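You operate a simulated robot arm through the tools that you are given. There is no shell and no other tool. Be economical: measure what you need, move in short steps, check, and stop when the job is done.

Carry out the task below with a simulated two-armed robot. There is one attempt and no reset: what you move stays moved.

## Task
Stack the 30 mm ring, then the 35 mm ring on the grey camera block, short lens on top.
Fine: the teal cap comes off first and lies on the blue ring mat; rings and lens sit centred; the other rings stay.

It is judged by the outcome, as a careful person would: the job done as asked, and still so three seconds after it is handed in. It fails if anything else is knocked over, pushed out of place, dropped, spilled or broken. A push-on lid holds only when it is set on centred and level and pressed home; a screw cap is set on level and turned clockwise until tight.

## Robot
Two 7-joint arms with fingered hands on one trunk, hanging from a carriage that runs on a rail from [-663, 0] to [1317, 1] (x, y) and turns from -5.969 to 6.039 rad about z. Base frame: it is fixed where the carriage stands at the start and does not move with it; the origin is on the floor, on the carriage's upright axis, x ahead of it, y to its left, z up. Units: mm, rad, N and s.
The left shoulder is at the start at [40, 177, 1128], the right one opposite. With the tool pointing down near the work surface each hand reaches from about 400 to 860 mm from the robot's upright axis, wherever it stands, measured 20 degrees to its own side. Places, roughly: blue ring mat [800, 0, 800]; mount of the grey camera block [600, -200, 800]; teal body cap (9x9x3 cm) [600, -200, 800]. Payload 4 kg a hand.
Tool frame (each hand has its own): the origin (TCP) lies between the finger pads and is the grasp point; the fingertips stand 30 mm ahead of it; z points along the fingers, y is the line along which they close. Largest opening 104 mm; the body of the gripper starts 35 mm behind the TCP. The gripper is a hand of 4 fingers: y runs from the thumb to the fingers, the wrist lies at [-15, -104, -178] in the tool frame, and closing takes about 1.5 s.
Orientation is that of the tool frame in the base frame, as a unit quaternion [x, y, z, w]. With the fingers straight down and the wrist toward the robot, the tool's x, y and z point along [0, 1, 0], [1, 0, 0] and [0, 0, -1] of the base frame.

## Interface
- The arms move only by the tool nudge_tool. It takes "left_commands", "right_commands" or both (then of equal length, played together; a hand with none holds still); each is a list of rows, each a list of 3 entries, a list of its own where there are three numbers: the shift along the base's x, y, z in units of 400 mm (1.0 is 400 mm), then the turn, a rotation vector about the base's x, y, z in units of 60 degrees (1.0 is 60 degrees), then the gripper command, from -1 (shut) to 1 (fully open), values between in proportion. In form: [[[x, y, z], [wx, wy, wz], claw], ...]. A call has 1 to 8 rows; each row is the pose to reach, as a shift and turn from the pose commanded when the call began. A call with a number of a shift or a turn outside -1 to 1 is refused whole. A row lasts 0.2 s, in which the tool goes at most 50 mm and 0.15 rad; a call with a longer step from one row to the next is refused whole, and so is a gripper value outside its range. A pose out of reach is approached as far as the arm can. The call stops where the force on the tool passes 40 N (or 10 N more than at its start, if that is more) or the arm is blocked; 0.2 s more then pass. The fingers move at their own pace (about 153 mm/s each) and stop on an object; they squeeze with about 28 N. The grip force told is the motor's: it shows also when the fingers shut on nothing. Time passes only in rows, and 0.2 s behind the last, so rows that repeat a pose let the fingers close. The reply holds the time, the measured pose of the TCP, the force on the tool along the base axes, the opening and the grip force, in the units named above and with some noise, with the torque about the TCP (base axes, N m) and any sound that the robot's microphone picked up.
- Cameras (640 x 400 px; columns grow to the right, rows downward): "scene" is now at [240.5, -12.8, 1423]; the picture's right is [-0.15, -0.99, 0.00], its down [-0.69, 0.10, -0.72] and it looks along [0.71, -0.11, -0.69] (base axes); focal length 252 px, centre (320, 200). "left" rides on the left gripper at [-61, -92, -130] in its tool frame; the picture's right is [-0.81, -0.28, 0.52], its down [0.53, -0.71, 0.46] and it looks along [0.24, 0.64, 0.72] (tool axes); focal length 275 px, centre (320, 200). "right" rides on the right gripper at [61, -92, -130] in its tool frame; the picture's right is [-0.81, 0.28, -0.52], its down [-0.53, -0.71, 0.46] and it looks along [-0.24, 0.64, 0.72] (tool axes); focal length 275 px, centre (320, 200). There is no depth. A picture from a camera that has moved, and an enlarged one, comes with that camera's place and axes in the base frame and with its lens.
- camera(camera): a new picture of that camera. No time passes.
- raise_lower(by): slides the trunk up (or, below 0, down) by that many mm; the arms and the scene camera ride with it, the base frame stays. It gives what a move gives, with no picture.
- base_move(legs): drives the robot by 1 to 6 legs, each [ahead, left, turn to the left] in mm, mm and rad, along the robot's own axes; the way and the turn of a leg run together, so that a leg with both is an arc; at most 1500 mm and 3.142 rad a leg. The arms and the cameras ride along, it lands a little off, and it stops where it bumps. It keeps to its track: a leg is cut to what the track allows. It gives what a move gives.
- hand_shape(shape, hand): the hand has 4 fingers and takes this shape, open, in about a second: jaw (thumb against the fingers, like two jaws); tri (thumb and two fingers); tip (a fingertip pinch); poke (one finger out to press); point (the index stretched); flat (the hand flat); cup (the hand cupped); fist (a fist). The gripper value then closes the fingers along that shape, each until it touches; the sizes above hold for jaw. It gives what a move gives, with no picture.
- head_to(pan, tilt): turns the head with the scene camera to pan (to the left, within 1.501 rad either way) and tilt (down, from -0.506 to 1.204), counted from straight ahead of the robot. It gives what a move gives.
- close_up(camera, box): a new picture of the part [left, top, right, bottom] of that camera's present view, enlarged. No time passes.
- job_done(): hands the job in; it is judged then, once.

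Work in short steps. Places have to be worked out from the pictures, the camera data and where the tool is seen: move nearer, look again, correct. Check each grasp and each placing, and mend what went wrong. You have 120 turns and 100 pictures in all, those below and enlarged ones among them. Open the grippers and draw the arms clear of the work before you hand the job in, unless the task says otherwise; then end with one line.

The tools are called after "Call:" as a command line: name --argument value ..., lists and objects as JSON in quotes. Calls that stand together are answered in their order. nudge_tool: Moves the arms, as the interface text tells. Its arguments: {"type":"object","properties":{"left_commands":{"type":"array","items":{"type":"array"}},"right_commands":{"type":"array","items":{"type":"array"}}},"required":[]} The other tools are called the same way: raise_lower (by) slides the trunk up or down; hand_shape (shape, hand) gives the hand a shape; base_move (legs) drives the base; head_to (pan, tilt) turns the head that bears the scene camera; camera (camera) takes a picture; close_up (camera, box) takes an enlarged picture of a part of a camera's view; job_done () hands the job in.

At the start:

```text
time: 0.0
left_tool_pos: [525.9, 196.3, 1098.6]
left_ee_rot: [0.707, 0.707, 0.0, 0.0]
left_ft_force: [0.1, 0.5, 0.0]
left_moment: [-0.03, -0.01, 0.03]
left_finger_gap: 103.9
left_grip_force: 0.1
left_shape: jaw
right_tool_pos: [588.3, -240.0, 1099.4]
right_ee_rot: [0.708, 0.707, 0.0, 0.0]
right_ft_force: [-0.4, 0.1, 0.2]
right_moment: [0.03, -0.03, 0.0]
right_finger_gap: 103.8
right_grip_force: 0.1
right_shape: jaw
trunk travel left (down, up): [-250.0, 513.0]
robot x, y, heading: [-2.6, 2.7, 0.0]
head pan, tilt: [-0.15, 0.766]
```

scene: 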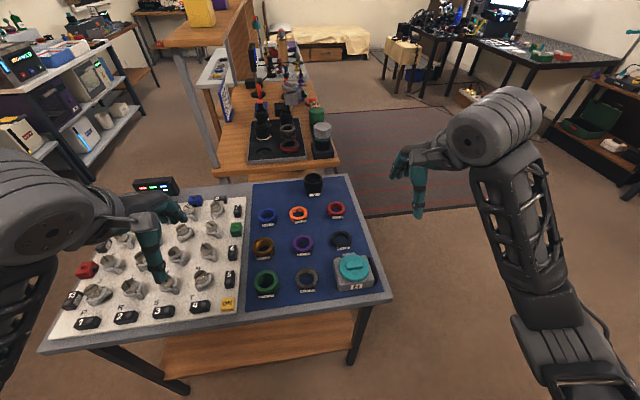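
right: 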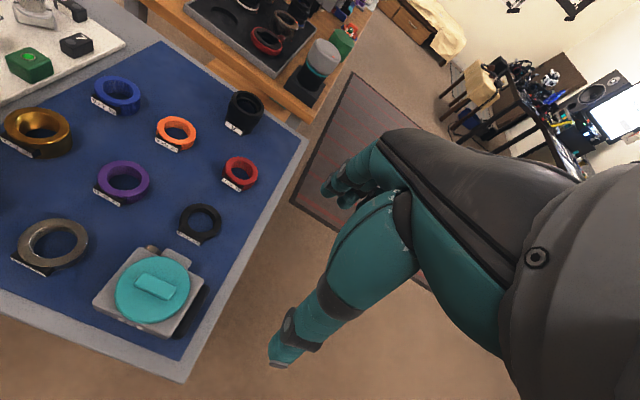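
left: 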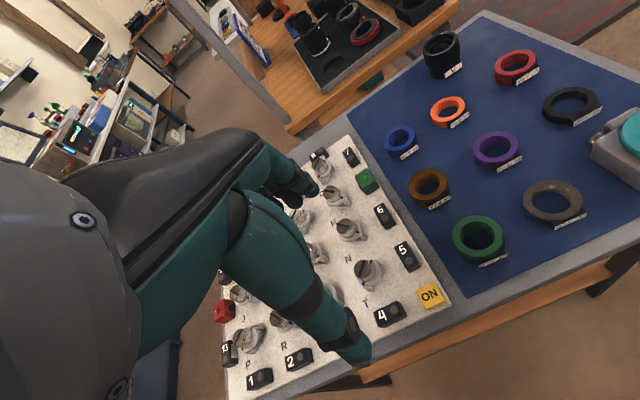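

I start by reading the ring labels with enlarged views of the mat.

Call:
close_up --camera "scene" --box '[240, 170, 400, 300]'

Call:
close_up --camera "right" --box '[0, 60, 280, 235]'

Call:
close_up --camera "left" --box '[370, 20, 640, 270]'

```text
3.08 times, centred on (320, 235) of scene
camera zoom: at [240.5, -12.8, 1423.0], right [-0.15, -0.99, 0.0], down [-0.69, 0.1, -0.72], along [0.71, -0.11, -0.69], focal length 774 px, centre (320, 92)
```

zoom: 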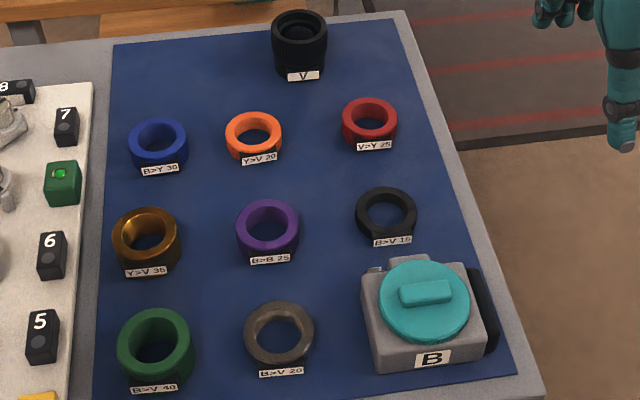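

```text
2.29 times, centred on (140, 148) of right
camera zoom: at [498.8, -177.5, 1229.5], right [0.28, -0.81, 0.52], down [-0.71, -0.53, -0.46], along [0.64, -0.24, -0.72], focal length 629 px, centre (731, 320)
```

zoom: 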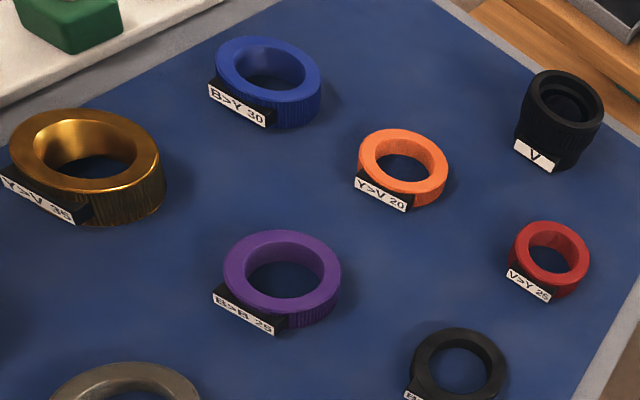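

```text
1.60 times, centred on (505, 145) of left
camera zoom: at [433.7, 134.4, 1230.4], right [-0.28, -0.81, -0.52], down [-0.71, 0.53, -0.46], along [0.64, 0.24, -0.72], focal length 440 px, centre (24, 288)
```

zoom: 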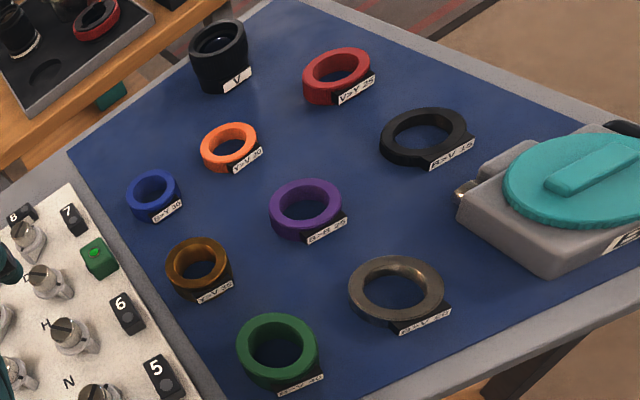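

Labels read: blue ring is B>Y 30, gold ring is Y>V 35, black lens V, camera block B. The cap is at about [570, -152, 855]; I bring the right hand above it and look closer.

Call:
nudge_tool --right_commands '[[[-0.011, 0.055, -0.069], [0, 0, 0], 1], [[-0.022, 0.11, -0.137], [0, 0, 0], 1], [[-0.034, 0.165, -0.206], [0, 0, 0], 1], [[-0.045, 0.22, -0.275], [0, 0, 0], 1], [[-0.045, 0.22, -0.275], [0, 0, 0], 1]]'

Call:
camera --camera "right"

Call:
close_up --camera "scene" --box '[300, 220, 400, 300]'

```text
time: 1.2
left_tool_pos: [525.9, 195.1, 1099.8]
left_ee_rot: [0.707, 0.707, 0.0, 0.0]
left_ft_force: [0.2, 0.2, 0.0]
left_moment: [0.01, 0.02, -0.01]
left_finger_gap: 103.7
left_grip_force: 0.1
left_shape: jaw
right_tool_pos: [571.4, -152.5, 990.4]
right_ee_rot: [0.707, 0.707, 0.001, 0.002]
right_ft_force: [0.8, 0.5, 0.2]
right_moment: [0.03, -0.02, 0.0]
right_finger_gap: 103.5
right_grip_force: 0.0
right_shape: jaw
trunk travel left (down, up): [-250.0, 513.0]
robot x, y, heading: [-3.7, 0.1, 0.0]
head pan, tilt: [-0.15, 0.766]
```

```text
93 pictures are left
camera right: at [481.1, -90.2, 1120.1], right [0.28, -0.81, 0.52], down [-0.71, -0.53, -0.46], along [0.65, -0.24, -0.72], focal length 275 px, centre (320, 200)
```

right: 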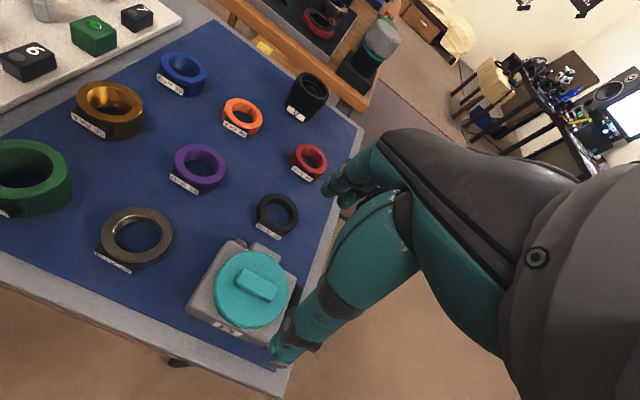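

```text
5.00 times, centred on (350, 260) of scene
camera zoom: at [240.7, -13.0, 1423.1], right [-0.15, -0.99, 0.0], down [-0.69, 0.1, -0.72], along [0.71, -0.11, -0.69], focal length 1258 px, centre (170, -100)
```

zoom: 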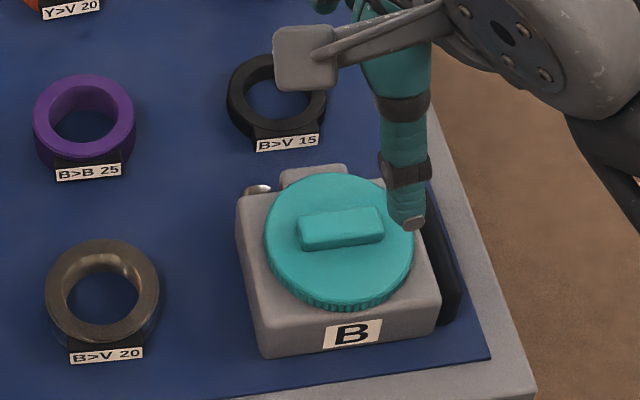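

The bar of the cap looks to be near [582, -155], turned roughly +0.15 rad. I move above it, yaw slightly, and descend to check heights.

Call:
nudge_tool --right_commands '[[[0.01, 0, -0.08], [0, 0, 0.07], 1], [[0.02, -0.005, -0.15], [0, 0, 0.15], 1], [[0.02, -0.006, -0.2], [0, 0, 0.15], 1], [[0.02, -0.006, -0.2], [0, 0, 0.15], 0.2], [[0.02, -0.006, -0.2], [0, 0, 0.15], 0]]'

Call:
camera --camera "right"

Call:
close_up --camera "scene" --box '[300, 220, 400, 300]'

Call:
camera --camera "left"

```text
time: 2.4
left_tool_pos: [525.1, 196.2, 1099.0]
left_ee_rot: [0.707, 0.707, 0.0, 0.0]
left_ft_force: [0.3, 0.1, -0.6]
left_moment: [-0.01, 0.02, 0.02]
left_finger_gap: 103.7
left_grip_force: 0.1
left_shape: jaw
right_tool_pos: [578.3, -153.7, 909.1]
right_ee_rot: [0.65, 0.76, 0.0, 0.0]
right_ft_force: [-0.9, -0.4, 0.9]
right_moment: [0.02, 0.01, 0.0]
right_finger_gap: 52.4
right_grip_force: 0.0
right_shape: jaw
trunk travel left (down, up): [-250.0, 513.0]
robot x, y, heading: [-3.7, 1.0, 0.002]
head pan, tilt: [-0.15, 0.766]
```

```text
91 pictures are left
camera right: at [479.3, -106.0, 1039.5], right [0.4, -0.76, 0.52], down [-0.62, -0.64, -0.45], along [0.67, -0.14, -0.72], focal length 275 px, centre (320, 200)
```

right: 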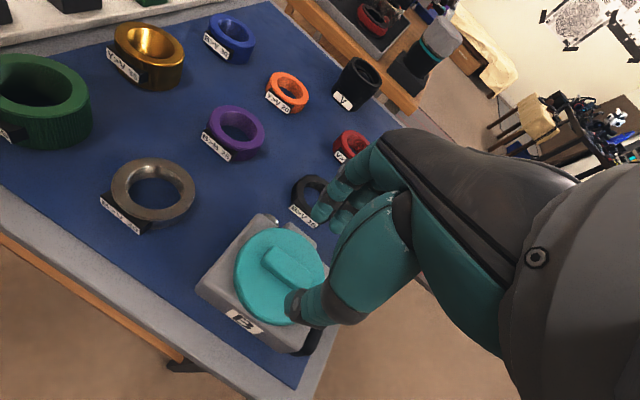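

```text
5.00 times, centred on (350, 260) of scene
camera zoom: at [240.4, -12.7, 1423.0], right [-0.15, -0.99, 0.0], down [-0.69, 0.1, -0.72], along [0.71, -0.11, -0.69], focal length 1258 px, centre (170, -100)
```

zoom: 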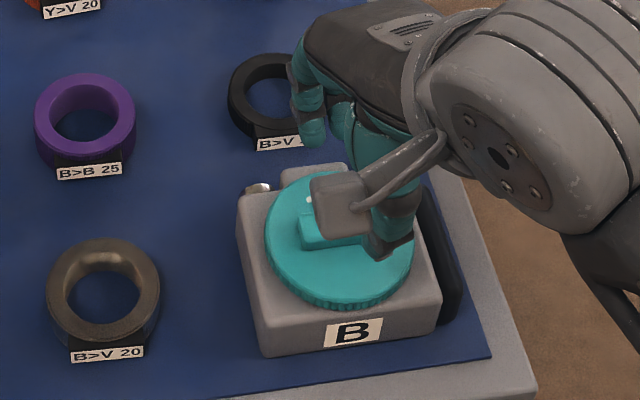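

```text
89 pictures are left
camera left: at [433.6, 134.5, 1230.3], right [-0.28, -0.81, -0.52], down [-0.71, 0.53, -0.46], along [0.64, 0.24, -0.72], focal length 275 px, centre (320, 200)
```

left: 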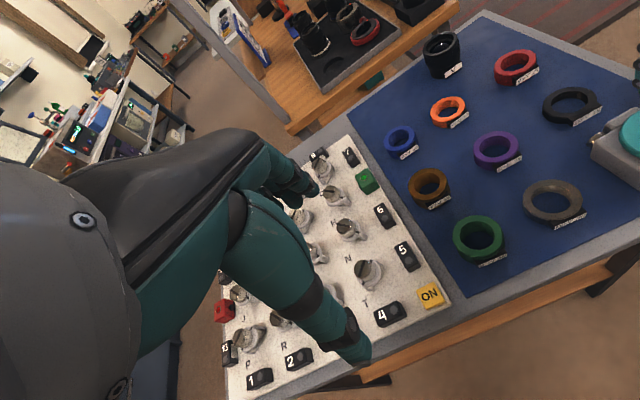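

The tool axis projects onto the bar centre about 58 mm below the TCP, so the bar top is near z≈851. I lower to put the fingertips beside the bar.

Call:
nudge_tool --right_commands '[[[0, 0, -0.04], [0, 0, 0], 0], [[0, 0, -0.07], [0, 0, 0], 0], [[0, 0, -0.085], [0, 0, 0], 0], [[0, 0, -0.095], [0, 0, 0], 0], [[0, 0, -0.1], [0, 0, 0], 0]]'

Call:
camera --camera "right"

Call:
close_up --camera "scene" --box '[300, 220, 400, 300]'

```text
time: 3.6
left_tool_pos: [525.6, 195.8, 1099.5]
left_ee_rot: [0.707, 0.707, 0.0, 0.0]
left_ft_force: [0.7, 0.0, 0.5]
left_moment: [0.0, 0.01, 0.02]
left_finger_gap: 103.8
left_grip_force: 0.0
left_shape: jaw
right_tool_pos: [579.3, -154.4, 869.8]
right_ee_rot: [0.65, 0.76, 0.0, 0.0]
right_ft_force: [0.4, -0.8, -0.2]
right_moment: [0.0, 0.0, -0.03]
right_finger_gap: 52.3
right_grip_force: 0.1
right_shape: jaw
trunk travel left (down, up): [-250.0, 513.0]
robot x, y, heading: [4.6, 1.9, 0.004]
head pan, tilt: [-0.15, 0.766]
```

```text
88 pictures are left
camera right: at [480.2, -106.8, 1000.0], right [0.4, -0.76, 0.52], down [-0.62, -0.64, -0.46], along [0.68, -0.14, -0.72], focal length 275 px, centre (320, 200)
```

right: 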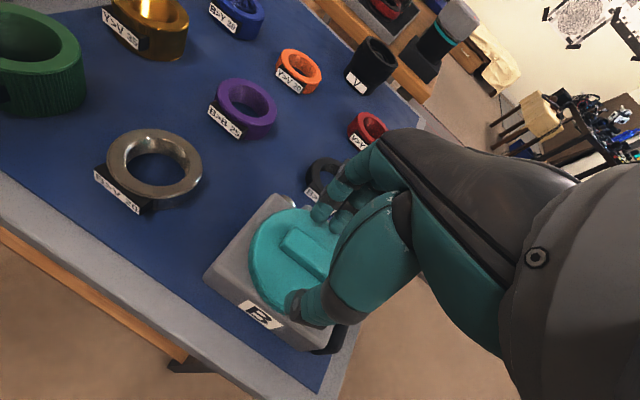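

```text
5.00 times, centred on (350, 260) of scene
camera zoom: at [240.4, -12.8, 1423.0], right [-0.15, -0.99, 0.0], down [-0.69, 0.1, -0.72], along [0.71, -0.11, -0.69], focal length 1258 px, centre (170, -100)
```

zoom: 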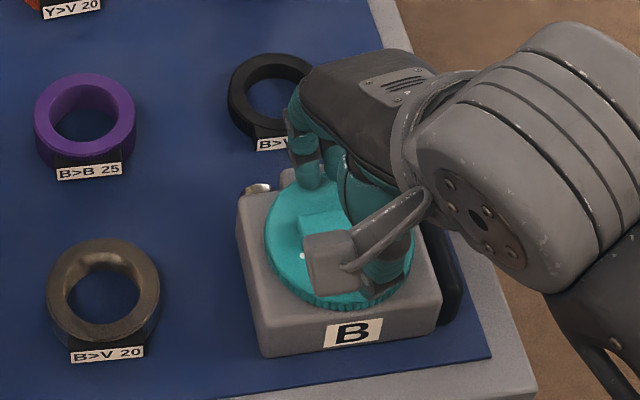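

The bar lies between the fingertips, no contact yet. I lower another 10 mm in small steps.

Call:
nudge_tool --right_commands '[[[0, 0, -0.008], [0, 0, 0], 0], [[0, 0, -0.015], [0, 0, 0], 0], [[0, 0, -0.022], [0, 0, 0], 0], [[0, 0, -0.028], [0, 0, 0], 0]]'

Call:
close_up --camera "right" --box '[200, 180, 360, 360]'

```text
time: 4.6
left_tool_pos: [527.4, 195.5, 1100.6]
left_ee_rot: [0.707, 0.707, 0.001, 0.001]
left_ft_force: [-0.3, -0.1, -0.1]
left_moment: [-0.01, 0.0, -0.01]
left_finger_gap: 103.8
left_grip_force: 0.0
left_shape: jaw
right_tool_pos: [583.4, -154.3, 864.5]
right_ee_rot: [0.648, 0.761, 0.005, 0.003]
right_ft_force: [-4.0, 1.6, 39.9]
right_moment: [0.08, 0.78, -0.01]
right_finger_gap: 52.4
right_grip_force: 0.0
right_shape: jaw
trunk travel left (down, up): [-250.0, 513.0]
robot x, y, heading: [-0.7, 4.9, -0.001]
head pan, tilt: [-0.15, 0.766]
```

```text
2.22 times, centred on (280, 270) of right
camera zoom: at [482.9, -107.5, 993.9], right [0.39, -0.76, 0.52], down [-0.61, -0.64, -0.47], along [0.68, -0.14, -0.72], focal length 612 px, centre (409, 44)
```

zoom: 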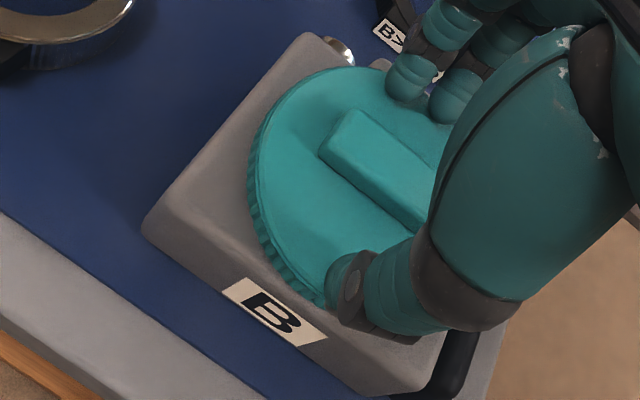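

Fingertips touch the cap face (~z 834). I back off a few mm and close on the bar.

Call:
nudge_tool --right_commands '[[[0, 0, 0.01], [0, 0, 0], 0], [[0, 0, 0.01], [0, 0, 0], -1], [[0, 0, 0.01], [0, 0, 0], -1], [[0, 0, 0.01], [0, 0, 0], -1], [[0, 0, 0.01], [0, 0, 0], -1], [[0, 0, 0.01], [0, 0, 0], -1], [[0, 0, 0.01], [0, 0, 0], -1]]'

Call:
close_up --camera "right" --box '[200, 180, 360, 360]'

```text
time: 6.2
left_tool_pos: [527.0, 194.2, 1098.9]
left_ee_rot: [0.707, 0.707, 0.001, 0.0]
left_ft_force: [0.2, -0.3, -0.3]
left_moment: [-0.02, 0.0, -0.02]
left_finger_gap: 103.7
left_grip_force: 0.1
left_shape: jaw
right_tool_pos: [581.0, -155.7, 864.8]
right_ee_rot: [0.65, 0.76, 0.001, 0.002]
right_ft_force: [-3.5, -1.7, 26.6]
right_moment: [0.18, -0.11, -0.1]
right_finger_gap: 26.1
right_grip_force: 28.1
right_shape: jaw
trunk travel left (down, up): [-250.0, 513.0]
robot x, y, heading: [0.5, 1.3, -0.002]
head pan, tilt: [-0.15, 0.766]
```

```text
2.22 times, centred on (280, 270) of right
camera zoom: at [481.6, -108.1, 993.7], right [0.4, -0.76, 0.52], down [-0.62, -0.64, -0.46], along [0.68, -0.14, -0.72], focal length 612 px, centre (409, 44)
```

zoom: 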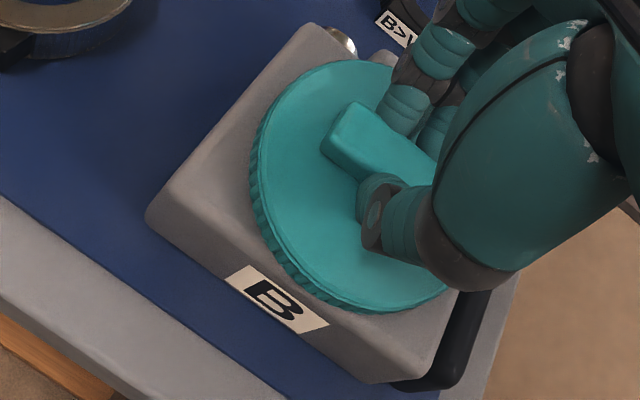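

Grip on the bar holds (26 mm). I pull up gently a little to see whether the cap is loose or screwed.

Call:
nudge_tool --right_commands '[[[0, 0, 0.005], [0, 0, 0], -1], [[0, 0, 0.01], [0, 0, 0], -1], [[0, 0, 0.015], [0, 0, 0], -1]]'

Call:
close_up --camera "right" --box '[200, 180, 360, 360]'

```text
time: 7.0
left_tool_pos: [525.2, 195.7, 1098.5]
left_ee_rot: [0.707, 0.707, 0.0, 0.0]
left_ft_force: [0.3, 0.0, -1.0]
left_moment: [-0.02, -0.02, 0.01]
left_finger_gap: 103.9
left_grip_force: 0.0
left_shape: jaw
right_tool_pos: [579.7, -154.5, 866.3]
right_ee_rot: [0.65, 0.76, -0.003, -0.001]
right_ft_force: [0.9, -1.0, 2.0]
right_moment: [0.01, -0.1, -0.03]
right_finger_gap: 24.1
right_grip_force: 28.1
right_shape: jaw
trunk travel left (down, up): [-250.0, 513.0]
robot x, y, heading: [-4.1, -1.1, -0.002]
head pan, tilt: [-0.15, 0.766]
```

```text
2.22 times, centred on (280, 270) of right
camera zoom: at [480.7, -107.3, 996.3], right [0.4, -0.76, 0.52], down [-0.62, -0.64, -0.45], along [0.67, -0.14, -0.73], focal length 612 px, centre (409, 44)
```

zoom: 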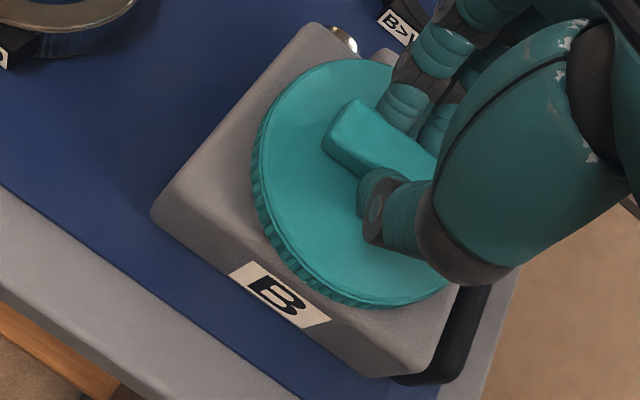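

Force has fallen to about zero and nothing is resisting yet. I lift another 16 mm step by step.

Call:
nudge_tool --right_commands '[[[0, 0, 0.01], [0, 0, 0], -1], [[0, 0, 0.02], [0, 0, 0], -1], [[0, 0, 0.03], [0, 0, 0], -1], [[0, 0, 0.04], [0, 0, 0], -1]]'

Call:
close_up --camera "right" --box '[200, 180, 360, 360]'

Call:
close_up --camera "scene" --box '[300, 220, 400, 300]'

```text
time: 8.0
left_tool_pos: [524.9, 195.3, 1099.3]
left_ee_rot: [0.707, 0.707, 0.0, -0.001]
left_ft_force: [-0.1, -0.4, -0.5]
left_moment: [0.02, -0.01, -0.01]
left_finger_gap: 103.6
left_grip_force: 0.0
left_shape: jaw
right_tool_pos: [579.0, -153.8, 882.5]
right_ee_rot: [0.649, 0.761, 0.0, 0.0]
right_ft_force: [-0.4, 0.5, 0.1]
right_moment: [-0.02, 0.0, 0.02]
right_finger_gap: 23.6
right_grip_force: 27.7
right_shape: jaw
trunk travel left (down, up): [-250.0, 513.0]
robot x, y, heading: [-4.5, -6.0, 0.004]
head pan, tilt: [-0.15, 0.766]
```

```text
2.22 times, centred on (280, 270) of right
camera zoom: at [480.4, -107.0, 1013.6], right [0.4, -0.76, 0.52], down [-0.62, -0.64, -0.45], along [0.67, -0.14, -0.72], focal length 612 px, centre (409, 44)
```

zoom: 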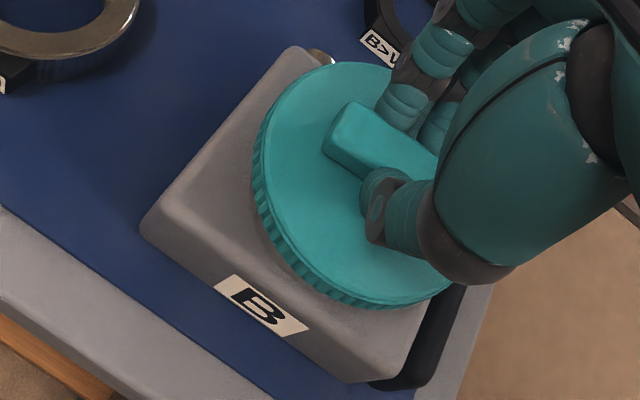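

```text
5.00 times, centred on (350, 260) of scene
camera zoom: at [240.5, -12.8, 1423.0], right [-0.15, -0.99, 0.0], down [-0.69, 0.1, -0.72], along [0.71, -0.11, -0.69], focal length 1258 px, centre (170, -100)
```

zoom: 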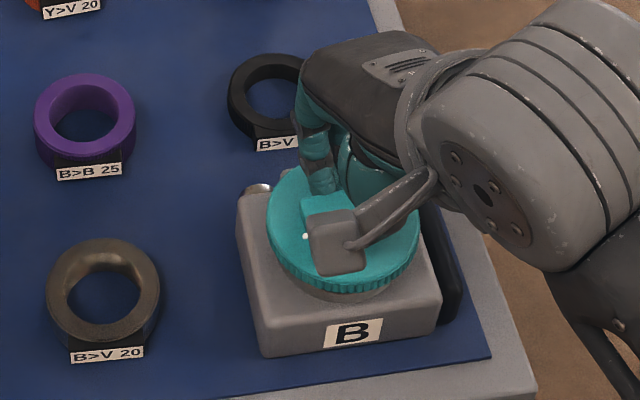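

The cap is free. The free area of mat is at the far left, about [921, 37]; I lift the cap well clear, then drive ahead 200 mm.

Call:
nudge_tool --right_commands '[[[0, 0, 0.08], [0, 0, 0], -1], [[0, 0, 0.16], [0, 0, 0], -1], [[0, 0, 0.24], [0, 0, 0], -1], [[0, 0, 0.3], [0, 0, 0], -1]]'

Call:
base_move --legs '[[200, 0, 0]]'

Call:
head_to --pan -0.15 --tilt 0.9

Call:
camera --camera "scene"

Call:
camera --camera "right"

```text
time: 9.0
left_tool_pos: [525.5, 195.3, 1099.9]
left_ee_rot: [0.707, 0.707, -0.001, 0.0]
left_ft_force: [-0.5, -0.6, -1.0]
left_moment: [0.01, 0.02, 0.04]
left_finger_gap: 103.7
left_grip_force: 0.1
left_shape: jaw
right_tool_pos: [579.8, -154.6, 1004.3]
right_ee_rot: [0.65, 0.76, 0.001, -0.001]
right_ft_force: [-0.1, -0.1, -0.3]
right_moment: [0.04, 0.01, 0.04]
right_finger_gap: 23.8
right_grip_force: 28.3
right_shape: jaw
trunk travel left (down, up): [-250.0, 513.0]
robot x, y, heading: [0.4, 0.2, 0.002]
head pan, tilt: [-0.15, 0.766]
```

```text
time: 10.6
left_tool_pos: [721.7, 195.3, 1100.0]
left_ee_rot: [0.708, 0.707, 0.0, 0.0]
left_ft_force: [-0.2, -0.9, 0.4]
left_moment: [0.02, 0.04, 0.03]
left_finger_gap: 103.5
left_grip_force: 0.1
left_shape: jaw
right_tool_pos: [776.1, -154.1, 1003.1]
right_ee_rot: [0.649, 0.76, 0.0, 0.0]
right_ft_force: [0.5, 0.5, 0.3]
right_moment: [-0.02, -0.01, -0.01]
right_finger_gap: 23.6
right_grip_force: 28.3
right_shape: jaw
trunk travel left (down, up): [-250.0, 513.0]
robot x, y, heading: [191.9, -0.1, -0.0]
head pan, tilt: [-0.15, 0.766]
```

```text
time: 11.3
left_tool_pos: [722.1, 194.6, 1099.8]
left_ee_rot: [0.707, 0.707, 0.0, 0.001]
left_ft_force: [-0.5, 0.3, -0.3]
left_moment: [0.01, 0.0, -0.01]
left_finger_gap: 103.8
left_grip_force: 0.0
left_shape: jaw
right_tool_pos: [775.7, -154.1, 1003.2]
right_ee_rot: [0.65, 0.76, 0.0, 0.0]
right_ft_force: [0.4, -1.2, -0.9]
right_moment: [-0.03, -0.01, -0.01]
right_finger_gap: 23.7
right_grip_force: 28.3
right_shape: jaw
trunk travel left (down, up): [-250.0, 513.0]
robot x, y, heading: [194.6, -1.8, -0.004]
head pan, tilt: [-0.15, 0.901]
```

```text
81 pictures are left
camera scene: at [429.4, -11.8, 1412.4], right [-0.15, -0.99, 0.0], down [-0.77, 0.12, -0.62], along [0.61, -0.09, -0.78], focal length 252 px, centre (320, 200)
```

scene: 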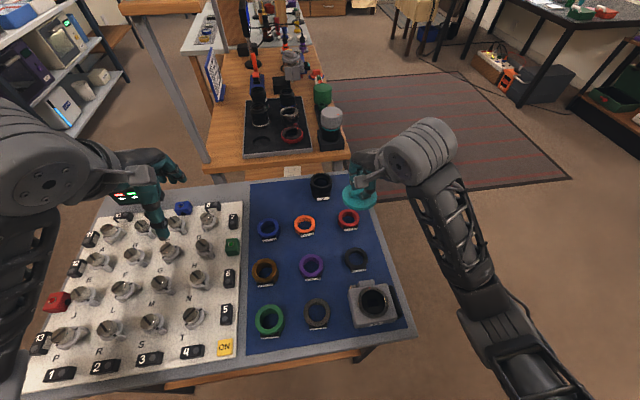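

```text
80 pictures are left
camera right: at [676.5, -107.1, 1133.9], right [0.4, -0.76, 0.52], down [-0.62, -0.64, -0.45], along [0.67, -0.14, -0.72], focal length 275 px, centre (320, 200)
```

right: 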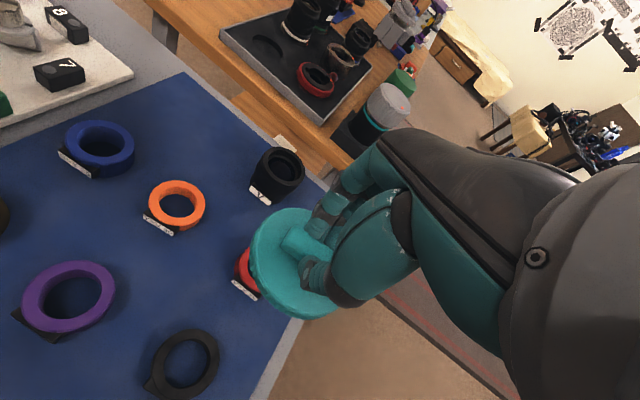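

The spot at about [925, 42] checks out from both views. I carry the cap there at height, moving the left hand out of the way.

Call:
nudge_tool --right_commands '[[[0.062, 0.08, 0], [0, 0, 0], -1], [[0.124, 0.16, 0], [0, 0, 0], -1], [[0.186, 0.245, 0], [0, 0, 0], -1], [[0.248, 0.326, 0], [0, 0, 0], -1], [[0.31, 0.408, 0], [0, 0, 0], -1], [[0.3725, 0.49, 0], [0, 0, 0], -1], [[0.3725, 0.49, 0], [0, 0, 0], -1]]' --left_commands '[[[-0.04, 0.08, 0.02], [0, 0, 0], 1], [[-0.08, 0.16, 0.04], [0, 0, 0], 1], [[-0.12, 0.24, 0.06], [0, 0, 0], 1], [[-0.16, 0.3, 0.08], [0, 0, 0], 1], [[-0.16, 0.3, 0.08], [0, 0, 0], 1], [[-0.16, 0.3, 0.08], [0, 0, 0], 1], [[-0.16, 0.3, 0.08], [0, 0, 0], 1]]'

Call:
nudge_tool --right_commands '[[[0, 0, -0.1], [0, 0, 0], -1], [[0, 0, -0.2], [0, 0, 0], -1], [[0, 0, -0.27], [0, 0, 0], -1], [[0, 0, -0.27], [0, 0, 0], -1]]'

Call:
close_up --camera "scene" --box '[230, 150, 390, 250]'

Call:
camera --camera "right"

```text
time: 12.9
left_tool_pos: [656.6, 313.3, 1130.5]
left_ee_rot: [0.707, 0.707, 0.0, 0.0]
left_ft_force: [-0.7, -0.3, 1.0]
left_moment: [0.0, 0.02, 0.0]
left_finger_gap: 103.4
left_grip_force: 0.1
left_shape: jaw
right_tool_pos: [923.1, 41.8, 1005.1]
right_ee_rot: [0.65, 0.76, -0.001, 0.001]
right_ft_force: [0.2, 0.0, 0.5]
right_moment: [-0.06, -0.01, 0.0]
right_finger_gap: 23.9
right_grip_force: 27.7
right_shape: jaw
trunk travel left (down, up): [-250.0, 513.0]
robot x, y, heading: [193.1, 1.0, 0.0]
head pan, tilt: [-0.15, 0.901]
```

```text
time: 13.9
left_tool_pos: [656.2, 314.1, 1129.6]
left_ee_rot: [0.707, 0.707, 0.0, 0.0]
left_ft_force: [-0.2, 0.3, -0.2]
left_moment: [0.0, 0.01, 0.04]
left_finger_gap: 103.7
left_grip_force: 0.0
left_shape: jaw
right_tool_pos: [924.0, 44.0, 898.7]
right_ee_rot: [0.65, 0.76, 0.0, 0.0]
right_ft_force: [-0.8, 0.0, -0.3]
right_moment: [-0.02, 0.02, 0.0]
right_finger_gap: 23.6
right_grip_force: 28.2
right_shape: jaw
trunk travel left (down, up): [-250.0, 513.0]
robot x, y, heading: [195.3, 0.7, 0.0]
head pan, tilt: [-0.15, 0.901]
```

```text
4.00 times, centred on (310, 200) of scene
camera zoom: at [429.6, -11.8, 1412.4], right [-0.15, -0.99, 0.0], down [-0.77, 0.12, -0.62], along [0.61, -0.09, -0.78], focal length 1007 px, centre (360, 200)
```

zoom: 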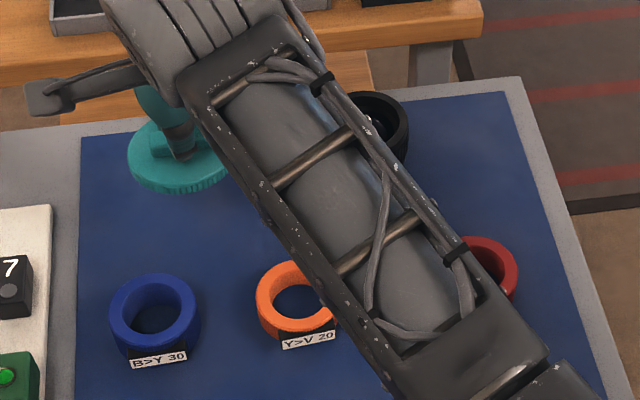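

```text
78 pictures are left
camera right: at [825.6, 91.2, 1028.3], right [0.4, -0.76, 0.52], down [-0.62, -0.64, -0.46], along [0.67, -0.14, -0.72], focal length 275 px, centre (320, 200)
```

right: 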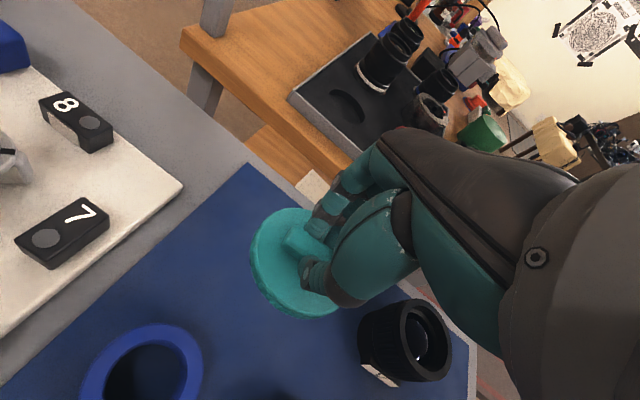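

Cap is over clear mat, lens and blue ring clear of it. I lower until contact.

Call:
nudge_tool --right_commands '[[[0, 0, -0.04], [0, 0, 0], -1], [[0, 0, -0.07], [0, 0, 0], -1], [[0, 0, -0.085], [0, 0, 0], -1], [[0, 0, -0.1], [0, 0, 0], -1], [[0, 0, -0.112], [0, 0, 0], -1], [[0, 0, -0.122], [0, 0, 0], -1], [[0, 0, -0.132], [0, 0, 0], -1], [[0, 0, -0.142], [0, 0, 0], -1]]'

Call:
camera --camera "right"

```text
time: 15.7
left_tool_pos: [655.1, 313.5, 1130.1]
left_ee_rot: [0.707, 0.707, 0.0, 0.001]
left_ft_force: [0.0, 0.2, 0.1]
left_moment: [0.0, -0.01, 0.05]
left_finger_gap: 103.7
left_grip_force: 0.0
left_shape: jaw
right_tool_pos: [923.8, 41.5, 838.2]
right_ee_rot: [0.649, 0.761, 0.0, 0.0]
right_ft_force: [0.4, -0.3, -0.8]
right_moment: [0.03, 0.01, 0.01]
right_finger_gap: 23.5
right_grip_force: 28.0
right_shape: jaw
trunk travel left (down, up): [-250.0, 513.0]
robot x, y, heading: [196.2, 1.1, -0.004]
head pan, tilt: [-0.15, 0.901]
```

```text
77 pictures are left
camera right: at [825.5, 88.8, 969.2], right [0.4, -0.76, 0.52], down [-0.62, -0.64, -0.45], along [0.67, -0.14, -0.72], focal length 275 px, centre (320, 200)
```

right: 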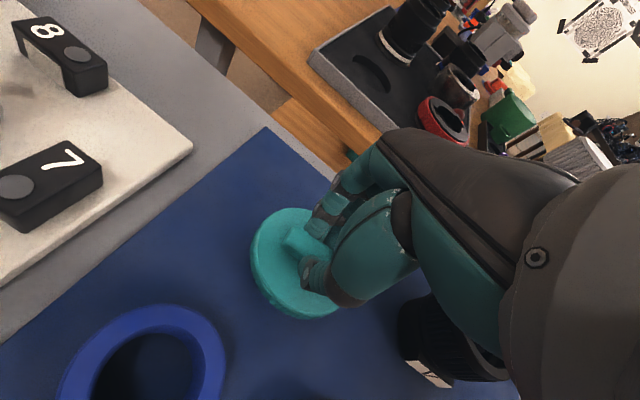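

No contact yet; I keep lowering in small steps.

Call:
nudge_tool --right_commands '[[[0, 0, -0.01], [0, 0, 0], -1], [[0, 0, -0.02], [0, 0, 0], -1], [[0, 0, -0.03], [0, 0, 0], -1], [[0, 0, -0.04], [0, 0, 0], -1], [[0, 0, -0.05], [0, 0, 0], -1], [[0, 0, -0.06], [0, 0, 0], -1], [[0, 0, -0.07], [0, 0, 0], -1], [[0, 0, -0.08], [0, 0, 0], -1]]'

```text
time: 17.2
left_tool_pos: [656.7, 312.9, 1129.0]
left_ee_rot: [0.707, 0.707, 0.0, -0.001]
left_ft_force: [0.0, 0.4, 0.3]
left_moment: [-0.01, 0.0, -0.01]
left_finger_gap: 103.7
left_grip_force: 0.1
left_shape: jaw
right_tool_pos: [928.5, 42.5, 822.9]
right_ee_rot: [0.649, 0.761, 0.006, 0.005]
right_ft_force: [-0.6, -3.0, 6.7]
right_moment: [0.03, -0.1, -0.04]
right_finger_gap: 24.0
right_grip_force: 28.1
right_shape: jaw
trunk travel left (down, up): [-250.0, 513.0]
robot x, y, heading: [197.3, -1.4, -0.003]
head pan, tilt: [-0.15, 0.901]
stopped in row 7 (right hand): the force on the tool passed its limit at 44 N (the readings are from after the stop); the commanded pose is now the measured one
```

Contact: cap rests on the mat (TCP z≈823). I open the hand and withdraw upward.

Call:
nudge_tool --right_commands '[[[0, 0, 0], [0, 0, 0], -0.2], [[0, 0, 0], [0, 0, 0], 0], [[0, 0, 0], [0, 0, 0], 0], [[0, 0, 0.05], [0, 0, 0], 0], [[0, 0, 0.15], [0, 0, 0], 0], [[0, 0, 0.25], [0, 0, 0], 0], [[0, 0, 0.35], [0, 0, 0], 0], [[0, 0, 0.45], [0, 0, 0], 0]]'

Call:
camera --camera "right"

Call:
close_up --camera "scene" --box '[230, 150, 390, 250]'

```text
time: 19.0
left_tool_pos: [655.9, 314.3, 1130.9]
left_ee_rot: [0.707, 0.707, 0.0, 0.0]
left_ft_force: [-0.2, 1.1, -0.1]
left_moment: [0.01, -0.01, -0.03]
left_finger_gap: 103.9
left_grip_force: 0.1
left_shape: jaw
right_tool_pos: [928.3, 43.1, 1000.4]
right_ee_rot: [0.649, 0.761, 0.005, 0.003]
right_ft_force: [1.0, -0.1, -0.3]
right_moment: [-0.01, -0.02, -0.03]
right_finger_gap: 51.7
right_grip_force: 0.1
right_shape: jaw
trunk travel left (down, up): [-250.0, 513.0]
robot x, y, heading: [201.6, -3.6, 0.002]
head pan, tilt: [-0.15, 0.901]
```

```text
76 pictures are left
camera right: at [828.1, 90.1, 1130.1], right [0.39, -0.76, 0.52], down [-0.61, -0.64, -0.46], along [0.68, -0.14, -0.72], focal length 275 px, centre (320, 200)
```

right: 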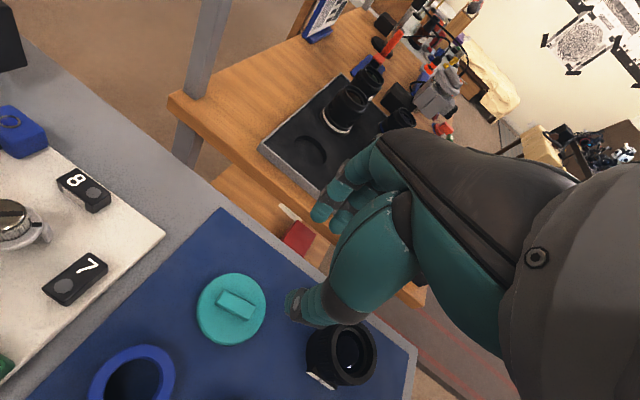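

```text
4.00 times, centred on (310, 200) of scene
camera zoom: at [429.6, -11.8, 1412.4], right [-0.15, -0.99, 0.0], down [-0.77, 0.12, -0.62], along [0.61, -0.09, -0.78], focal length 1007 px, centre (360, 200)
```

zoom: 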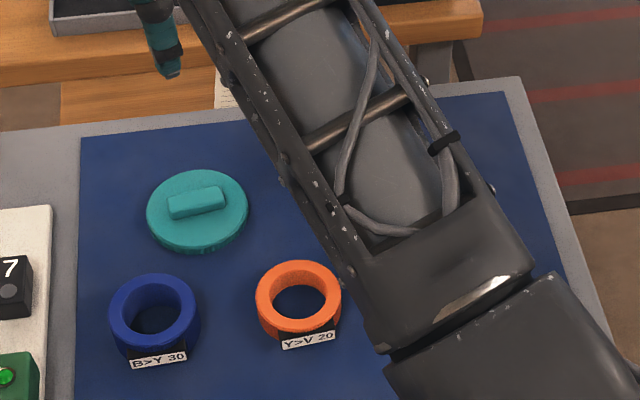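

The cap lies flat on the mat. Now I look at the exposed mount and at the rings row with the freed scene view.

Call:
close_up --camera "scene" --box '[330, 265, 410, 335]'

Call:
close_up --camera "scene" --box '[240, 205, 320, 285]'

```text
5.71 times, centred on (370, 300) of scene
camera zoom: at [429.6, -11.8, 1412.4], right [-0.15, -0.99, 0.0], down [-0.77, 0.12, -0.62], along [0.61, -0.09, -0.78], focal length 1438 px, centre (34, -371)
```

zoom: 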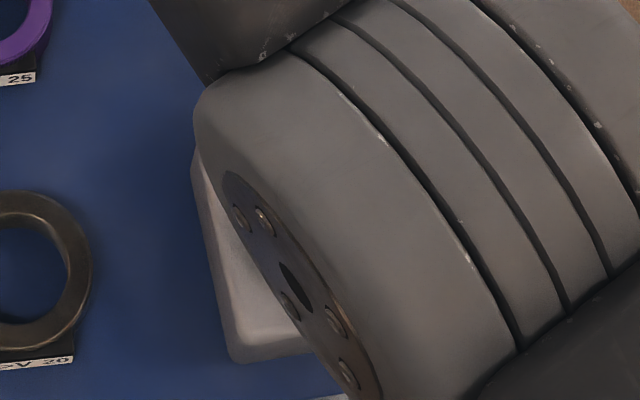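

```text
5.00 times, centred on (280, 245) of scene
camera zoom: at [429.6, -11.8, 1412.4], right [-0.15, -0.99, 0.0], down [-0.77, 0.12, -0.62], along [0.61, -0.09, -0.78], focal length 1258 px, centre (520, -25)
```

zoom: 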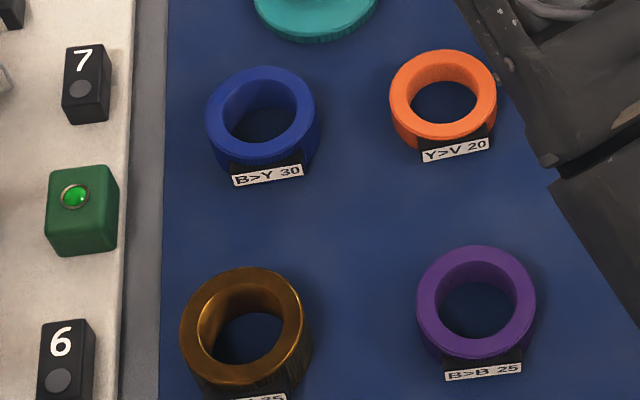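

Blue ring top centre is about [824, 79, ~805]. I swing the right hand above it with a 65° yaw so the thumb and fingers miss the label tab.

Call:
nudge_tool --right_commands '[[[-0.037, 0.013, -0.03], [0, 0, 0.133], 0.7], [[-0.074, 0.026, -0.06], [0, 0, 0.267], 0.7], [[-0.111, 0.038, -0.09], [0, 0, 0.4], 0.7], [[-0.148, 0.05, -0.12], [0, 0, 0.533], 0.7], [[-0.185, 0.064, -0.15], [0, 0, 0.667], 0.7], [[-0.222, 0.077, -0.18], [0, 0, 0.8], 0.7], [[-0.26, 0.09, -0.2], [0, 0, 0.933], 0.7], [[-0.26, 0.09, -0.2], [0, 0, 0.933], 0.7]]'

Call:
camera --camera "right"

Call:
camera --camera "scene"

```text
time: 20.8
left_tool_pos: [656.3, 314.5, 1130.4]
left_ee_rot: [0.707, 0.707, 0.0, 0.001]
left_ft_force: [-0.2, 0.3, 0.0]
left_moment: [-0.01, 0.02, -0.01]
left_finger_gap: 103.8
left_grip_force: 0.1
left_shape: jaw
right_tool_pos: [823.4, 79.9, 919.9]
right_ee_rot: [0.215, 0.977, 0.005, 0.0]
right_ft_force: [-0.5, 0.2, -0.4]
right_moment: [0.02, -0.02, 0.0]
right_finger_gap: 87.8
right_grip_force: 0.0
right_shape: jaw
trunk travel left (down, up): [-250.0, 513.0]
robot x, y, heading: [196.0, 2.1, -0.0]
head pan, tilt: [-0.15, 0.901]
```

```text
72 pictures are left
camera right: at [730.5, 22.4, 1049.9], right [0.85, -0.1, 0.52], down [0.19, -0.87, -0.46], along [0.49, 0.49, -0.72], focal length 275 px, centre (320, 200)
```

right: 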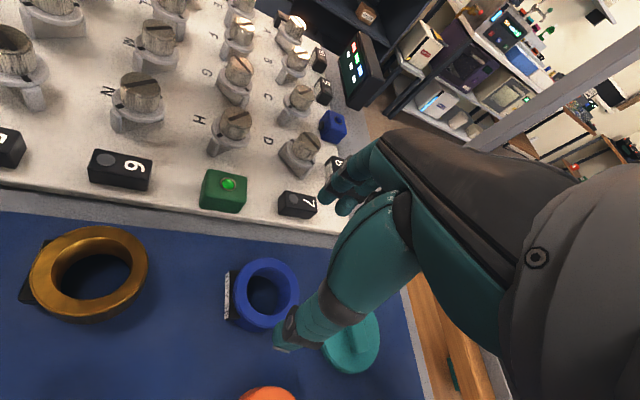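

```text
71 pictures are left
camera scene: at [429.3, -11.8, 1412.4], right [-0.15, -0.99, 0.0], down [-0.77, 0.12, -0.62], along [0.61, -0.09, -0.78], focal length 252 px, centre (320, 200)
```

scene: 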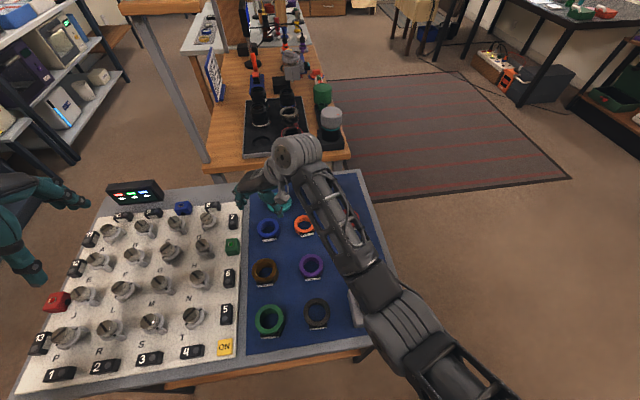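

The tool axis passes through the ring centre within ~2 mm. I descend around it with the hand open ~80 mm.

Call:
nudge_tool --right_commands '[[[0, 0, -0.08], [0, 0, 0], 0.55], [[0, 0, -0.15], [0, 0, 0], 0.55], [[0, 0, -0.19], [0, 0, 0], 0.55], [[0, 0, -0.21], [0, 0, 0], 0.55], [[0, 0, -0.225], [0, 0, 0], 0.55], [[0, 0, -0.24], [0, 0, 0], 0.55], [[0, 0, -0.25], [0, 0, 0], 0.55]]'

Call:
camera --camera "right"

```text
time: 22.4
left_tool_pos: [655.1, 314.3, 1129.8]
left_ee_rot: [0.708, 0.707, 0.001, 0.001]
left_ft_force: [-0.2, 0.1, 0.3]
left_moment: [0.0, -0.01, 0.02]
left_finger_gap: 103.4
left_grip_force: 0.0
left_shape: jaw
right_tool_pos: [822.3, 79.9, 819.7]
right_ee_rot: [0.215, 0.977, 0.006, 0.001]
right_ft_force: [-0.9, 0.4, 0.4]
right_moment: [0.02, 0.0, 0.03]
right_finger_gap: 80.7
right_grip_force: 0.1
right_shape: jaw
trunk travel left (down, up): [-250.0, 513.0]
robot x, y, heading: [192.2, 6.6, 0.0]
head pan, tilt: [-0.15, 0.901]
```

```text
70 pictures are left
camera right: at [729.6, 21.6, 949.5], right [0.85, -0.1, 0.52], down [0.18, -0.87, -0.46], along [0.49, 0.49, -0.72], focal length 275 px, centre (320, 200)
```

right: 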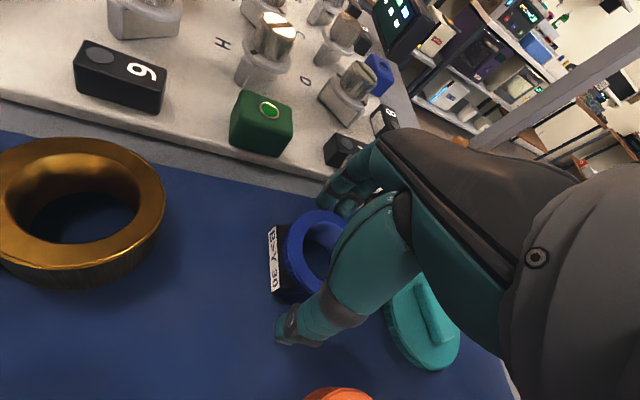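

The ring sits between thumb and fingers. I lower 3 mm and close.

Call:
nudge_tool --right_commands '[[[0, 0, -0.008], [0, 0, 0], 0.5], [[0, 0, -0.008], [0, 0, 0], 0], [[0, 0, -0.008], [0, 0, 0], -0.5], [[0, 0, -0.008], [0, 0, 0], -1], [[0, 0, -0.008], [0, 0, 0], -1], [[0, 0, -0.008], [0, 0, 0], -1], [[0, 0, -0.008], [0, 0, 0], -1]]'

Call:
camera --camera "right"

```text
time: 24.0
left_tool_pos: [656.2, 313.2, 1129.6]
left_ee_rot: [0.707, 0.707, 0.001, 0.001]
left_ft_force: [0.0, 0.4, 0.4]
left_moment: [-0.01, -0.01, -0.01]
left_finger_gap: 103.8
left_grip_force: 0.1
left_shape: jaw
right_tool_pos: [823.2, 78.9, 816.6]
right_ee_rot: [0.216, 0.976, 0.005, 0.0]
right_ft_force: [0.1, 0.1, 0.5]
right_moment: [-0.02, 0.03, -0.06]
right_finger_gap: 55.1
right_grip_force: 28.1
right_shape: jaw
trunk travel left (down, up): [-250.0, 513.0]
robot x, y, heading: [196.1, -0.5, 0.003]
head pan, tilt: [-0.15, 0.901]
```

```text
69 pictures are left
camera right: at [729.3, 21.6, 946.4], right [0.85, -0.1, 0.52], down [0.18, -0.87, -0.46], along [0.49, 0.49, -0.72], focal length 275 px, centre (320, 200)
```

right: 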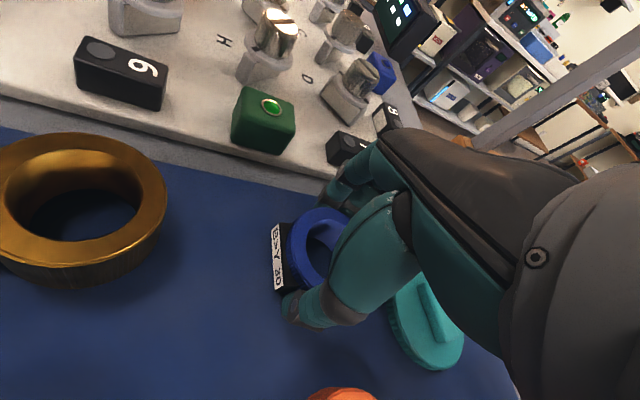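

Grip reads 55 mm with 28 N. I lift slowly and check that the ring comes along level.

Call:
nudge_tool --right_commands '[[[0, 0, 0.02], [0, 0, 0], -1], [[0, 0, 0.06], [0, 0, 0], -1], [[0, 0, 0.12], [0, 0, 0], -1], [[0, 0, 0.2], [0, 0, 0], -1], [[0, 0, 0.28], [0, 0, 0], -1], [[0, 0, 0.35], [0, 0, 0], -1]]'

Call:
camera --camera "right"

Call:
close_up --camera "scene" --box '[220, 130, 360, 250]'

Call:
camera --camera "left"

```text
time: 25.4
left_tool_pos: [655.8, 314.2, 1130.8]
left_ee_rot: [0.707, 0.707, 0.0, 0.0]
left_ft_force: [0.2, -0.7, 0.4]
left_moment: [-0.01, 0.01, 0.01]
left_finger_gap: 103.6
left_grip_force: 0.0
left_shape: jaw
right_tool_pos: [822.7, 79.4, 957.8]
right_ee_rot: [0.217, 0.976, 0.006, 0.0]
right_ft_force: [0.8, -0.7, -1.4]
right_moment: [0.02, 0.0, 0.0]
right_finger_gap: 54.8
right_grip_force: 27.9
right_shape: jaw
trunk travel left (down, up): [-250.0, 513.0]
robot x, y, heading: [194.6, -1.1, 0.005]
head pan, tilt: [-0.15, 0.901]
```

```text
68 pictures are left
camera right: at [730.0, 21.6, 1087.2], right [0.85, -0.1, 0.52], down [0.18, -0.87, -0.46], along [0.49, 0.49, -0.72], focal length 275 px, centre (320, 200)
```

right: 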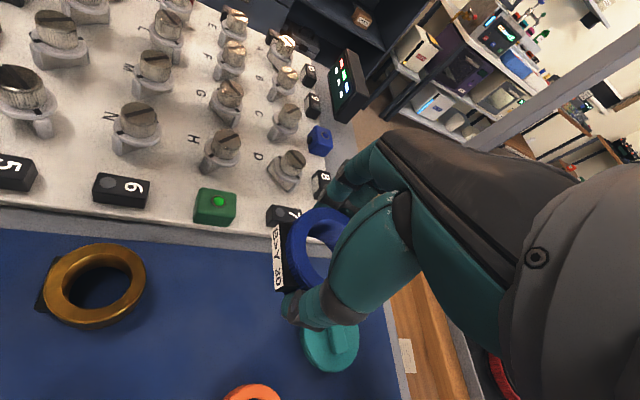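

```text
3.33 times, centred on (290, 190) of scene
camera zoom: at [429.5, -11.8, 1412.4], right [-0.15, -0.99, 0.0], down [-0.77, 0.12, -0.62], along [0.61, -0.09, -0.78], focal length 839 px, centre (420, 233)
```

zoom: 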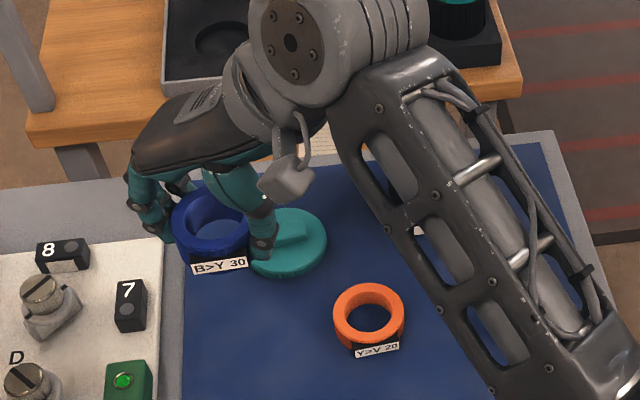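

```text
66 pictures are left
camera left: at [564.5, 252.8, 1261.5], right [-0.28, -0.81, -0.52], down [-0.71, 0.53, -0.46], along [0.64, 0.24, -0.72], focal length 275 px, centre (320, 200)
```

left: 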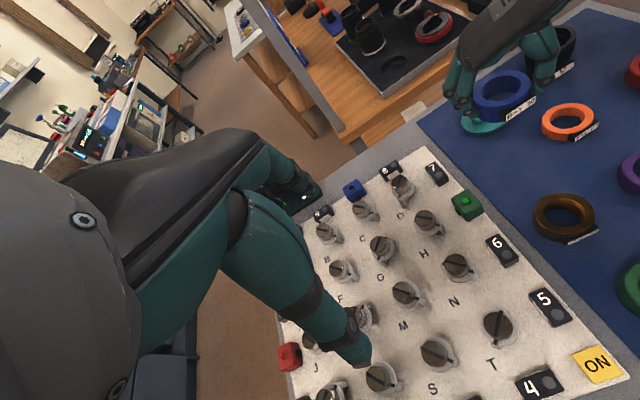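

The ring is held level, its centre within ~3 mm of the TCP. I drive back 195 mm to work comfortably over the camera block, and look at the mount.

Call:
base_move --legs '[[-195, 0, 0]]'

Call:
close_up --camera "scene" --box '[260, 150, 420, 270]'

```text
time: 26.9
left_tool_pos: [461.9, 314.6, 1130.3]
left_ee_rot: [0.707, 0.708, 0.0, 0.0]
left_ft_force: [0.5, 0.8, -0.1]
left_moment: [0.01, -0.02, 0.04]
left_finger_gap: 103.5
left_grip_force: 0.0
left_shape: jaw
right_tool_pos: [630.0, 81.7, 958.2]
right_ee_rot: [0.213, 0.977, 0.007, 0.0]
right_ft_force: [0.3, -0.4, -1.0]
right_moment: [-0.02, -0.02, 0.01]
right_finger_gap: 54.7
right_grip_force: 27.9
right_shape: jaw
trunk travel left (down, up): [-250.0, 513.0]
robot x, y, heading: [1.0, -0.6, -0.007]
head pan, tilt: [-0.15, 0.901]
```

```text
3.33 times, centred on (340, 210) of scene
camera zoom: at [237.3, -11.2, 1412.3], right [-0.15, -0.99, 0.0], down [-0.78, 0.12, -0.62], along [0.61, -0.09, -0.78], focal length 839 px, centre (253, 167)
```

zoom: 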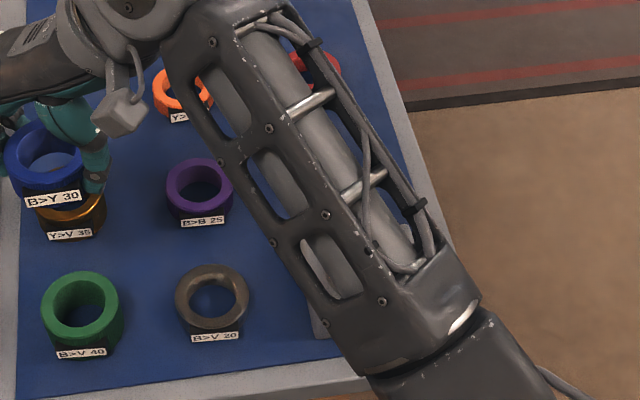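

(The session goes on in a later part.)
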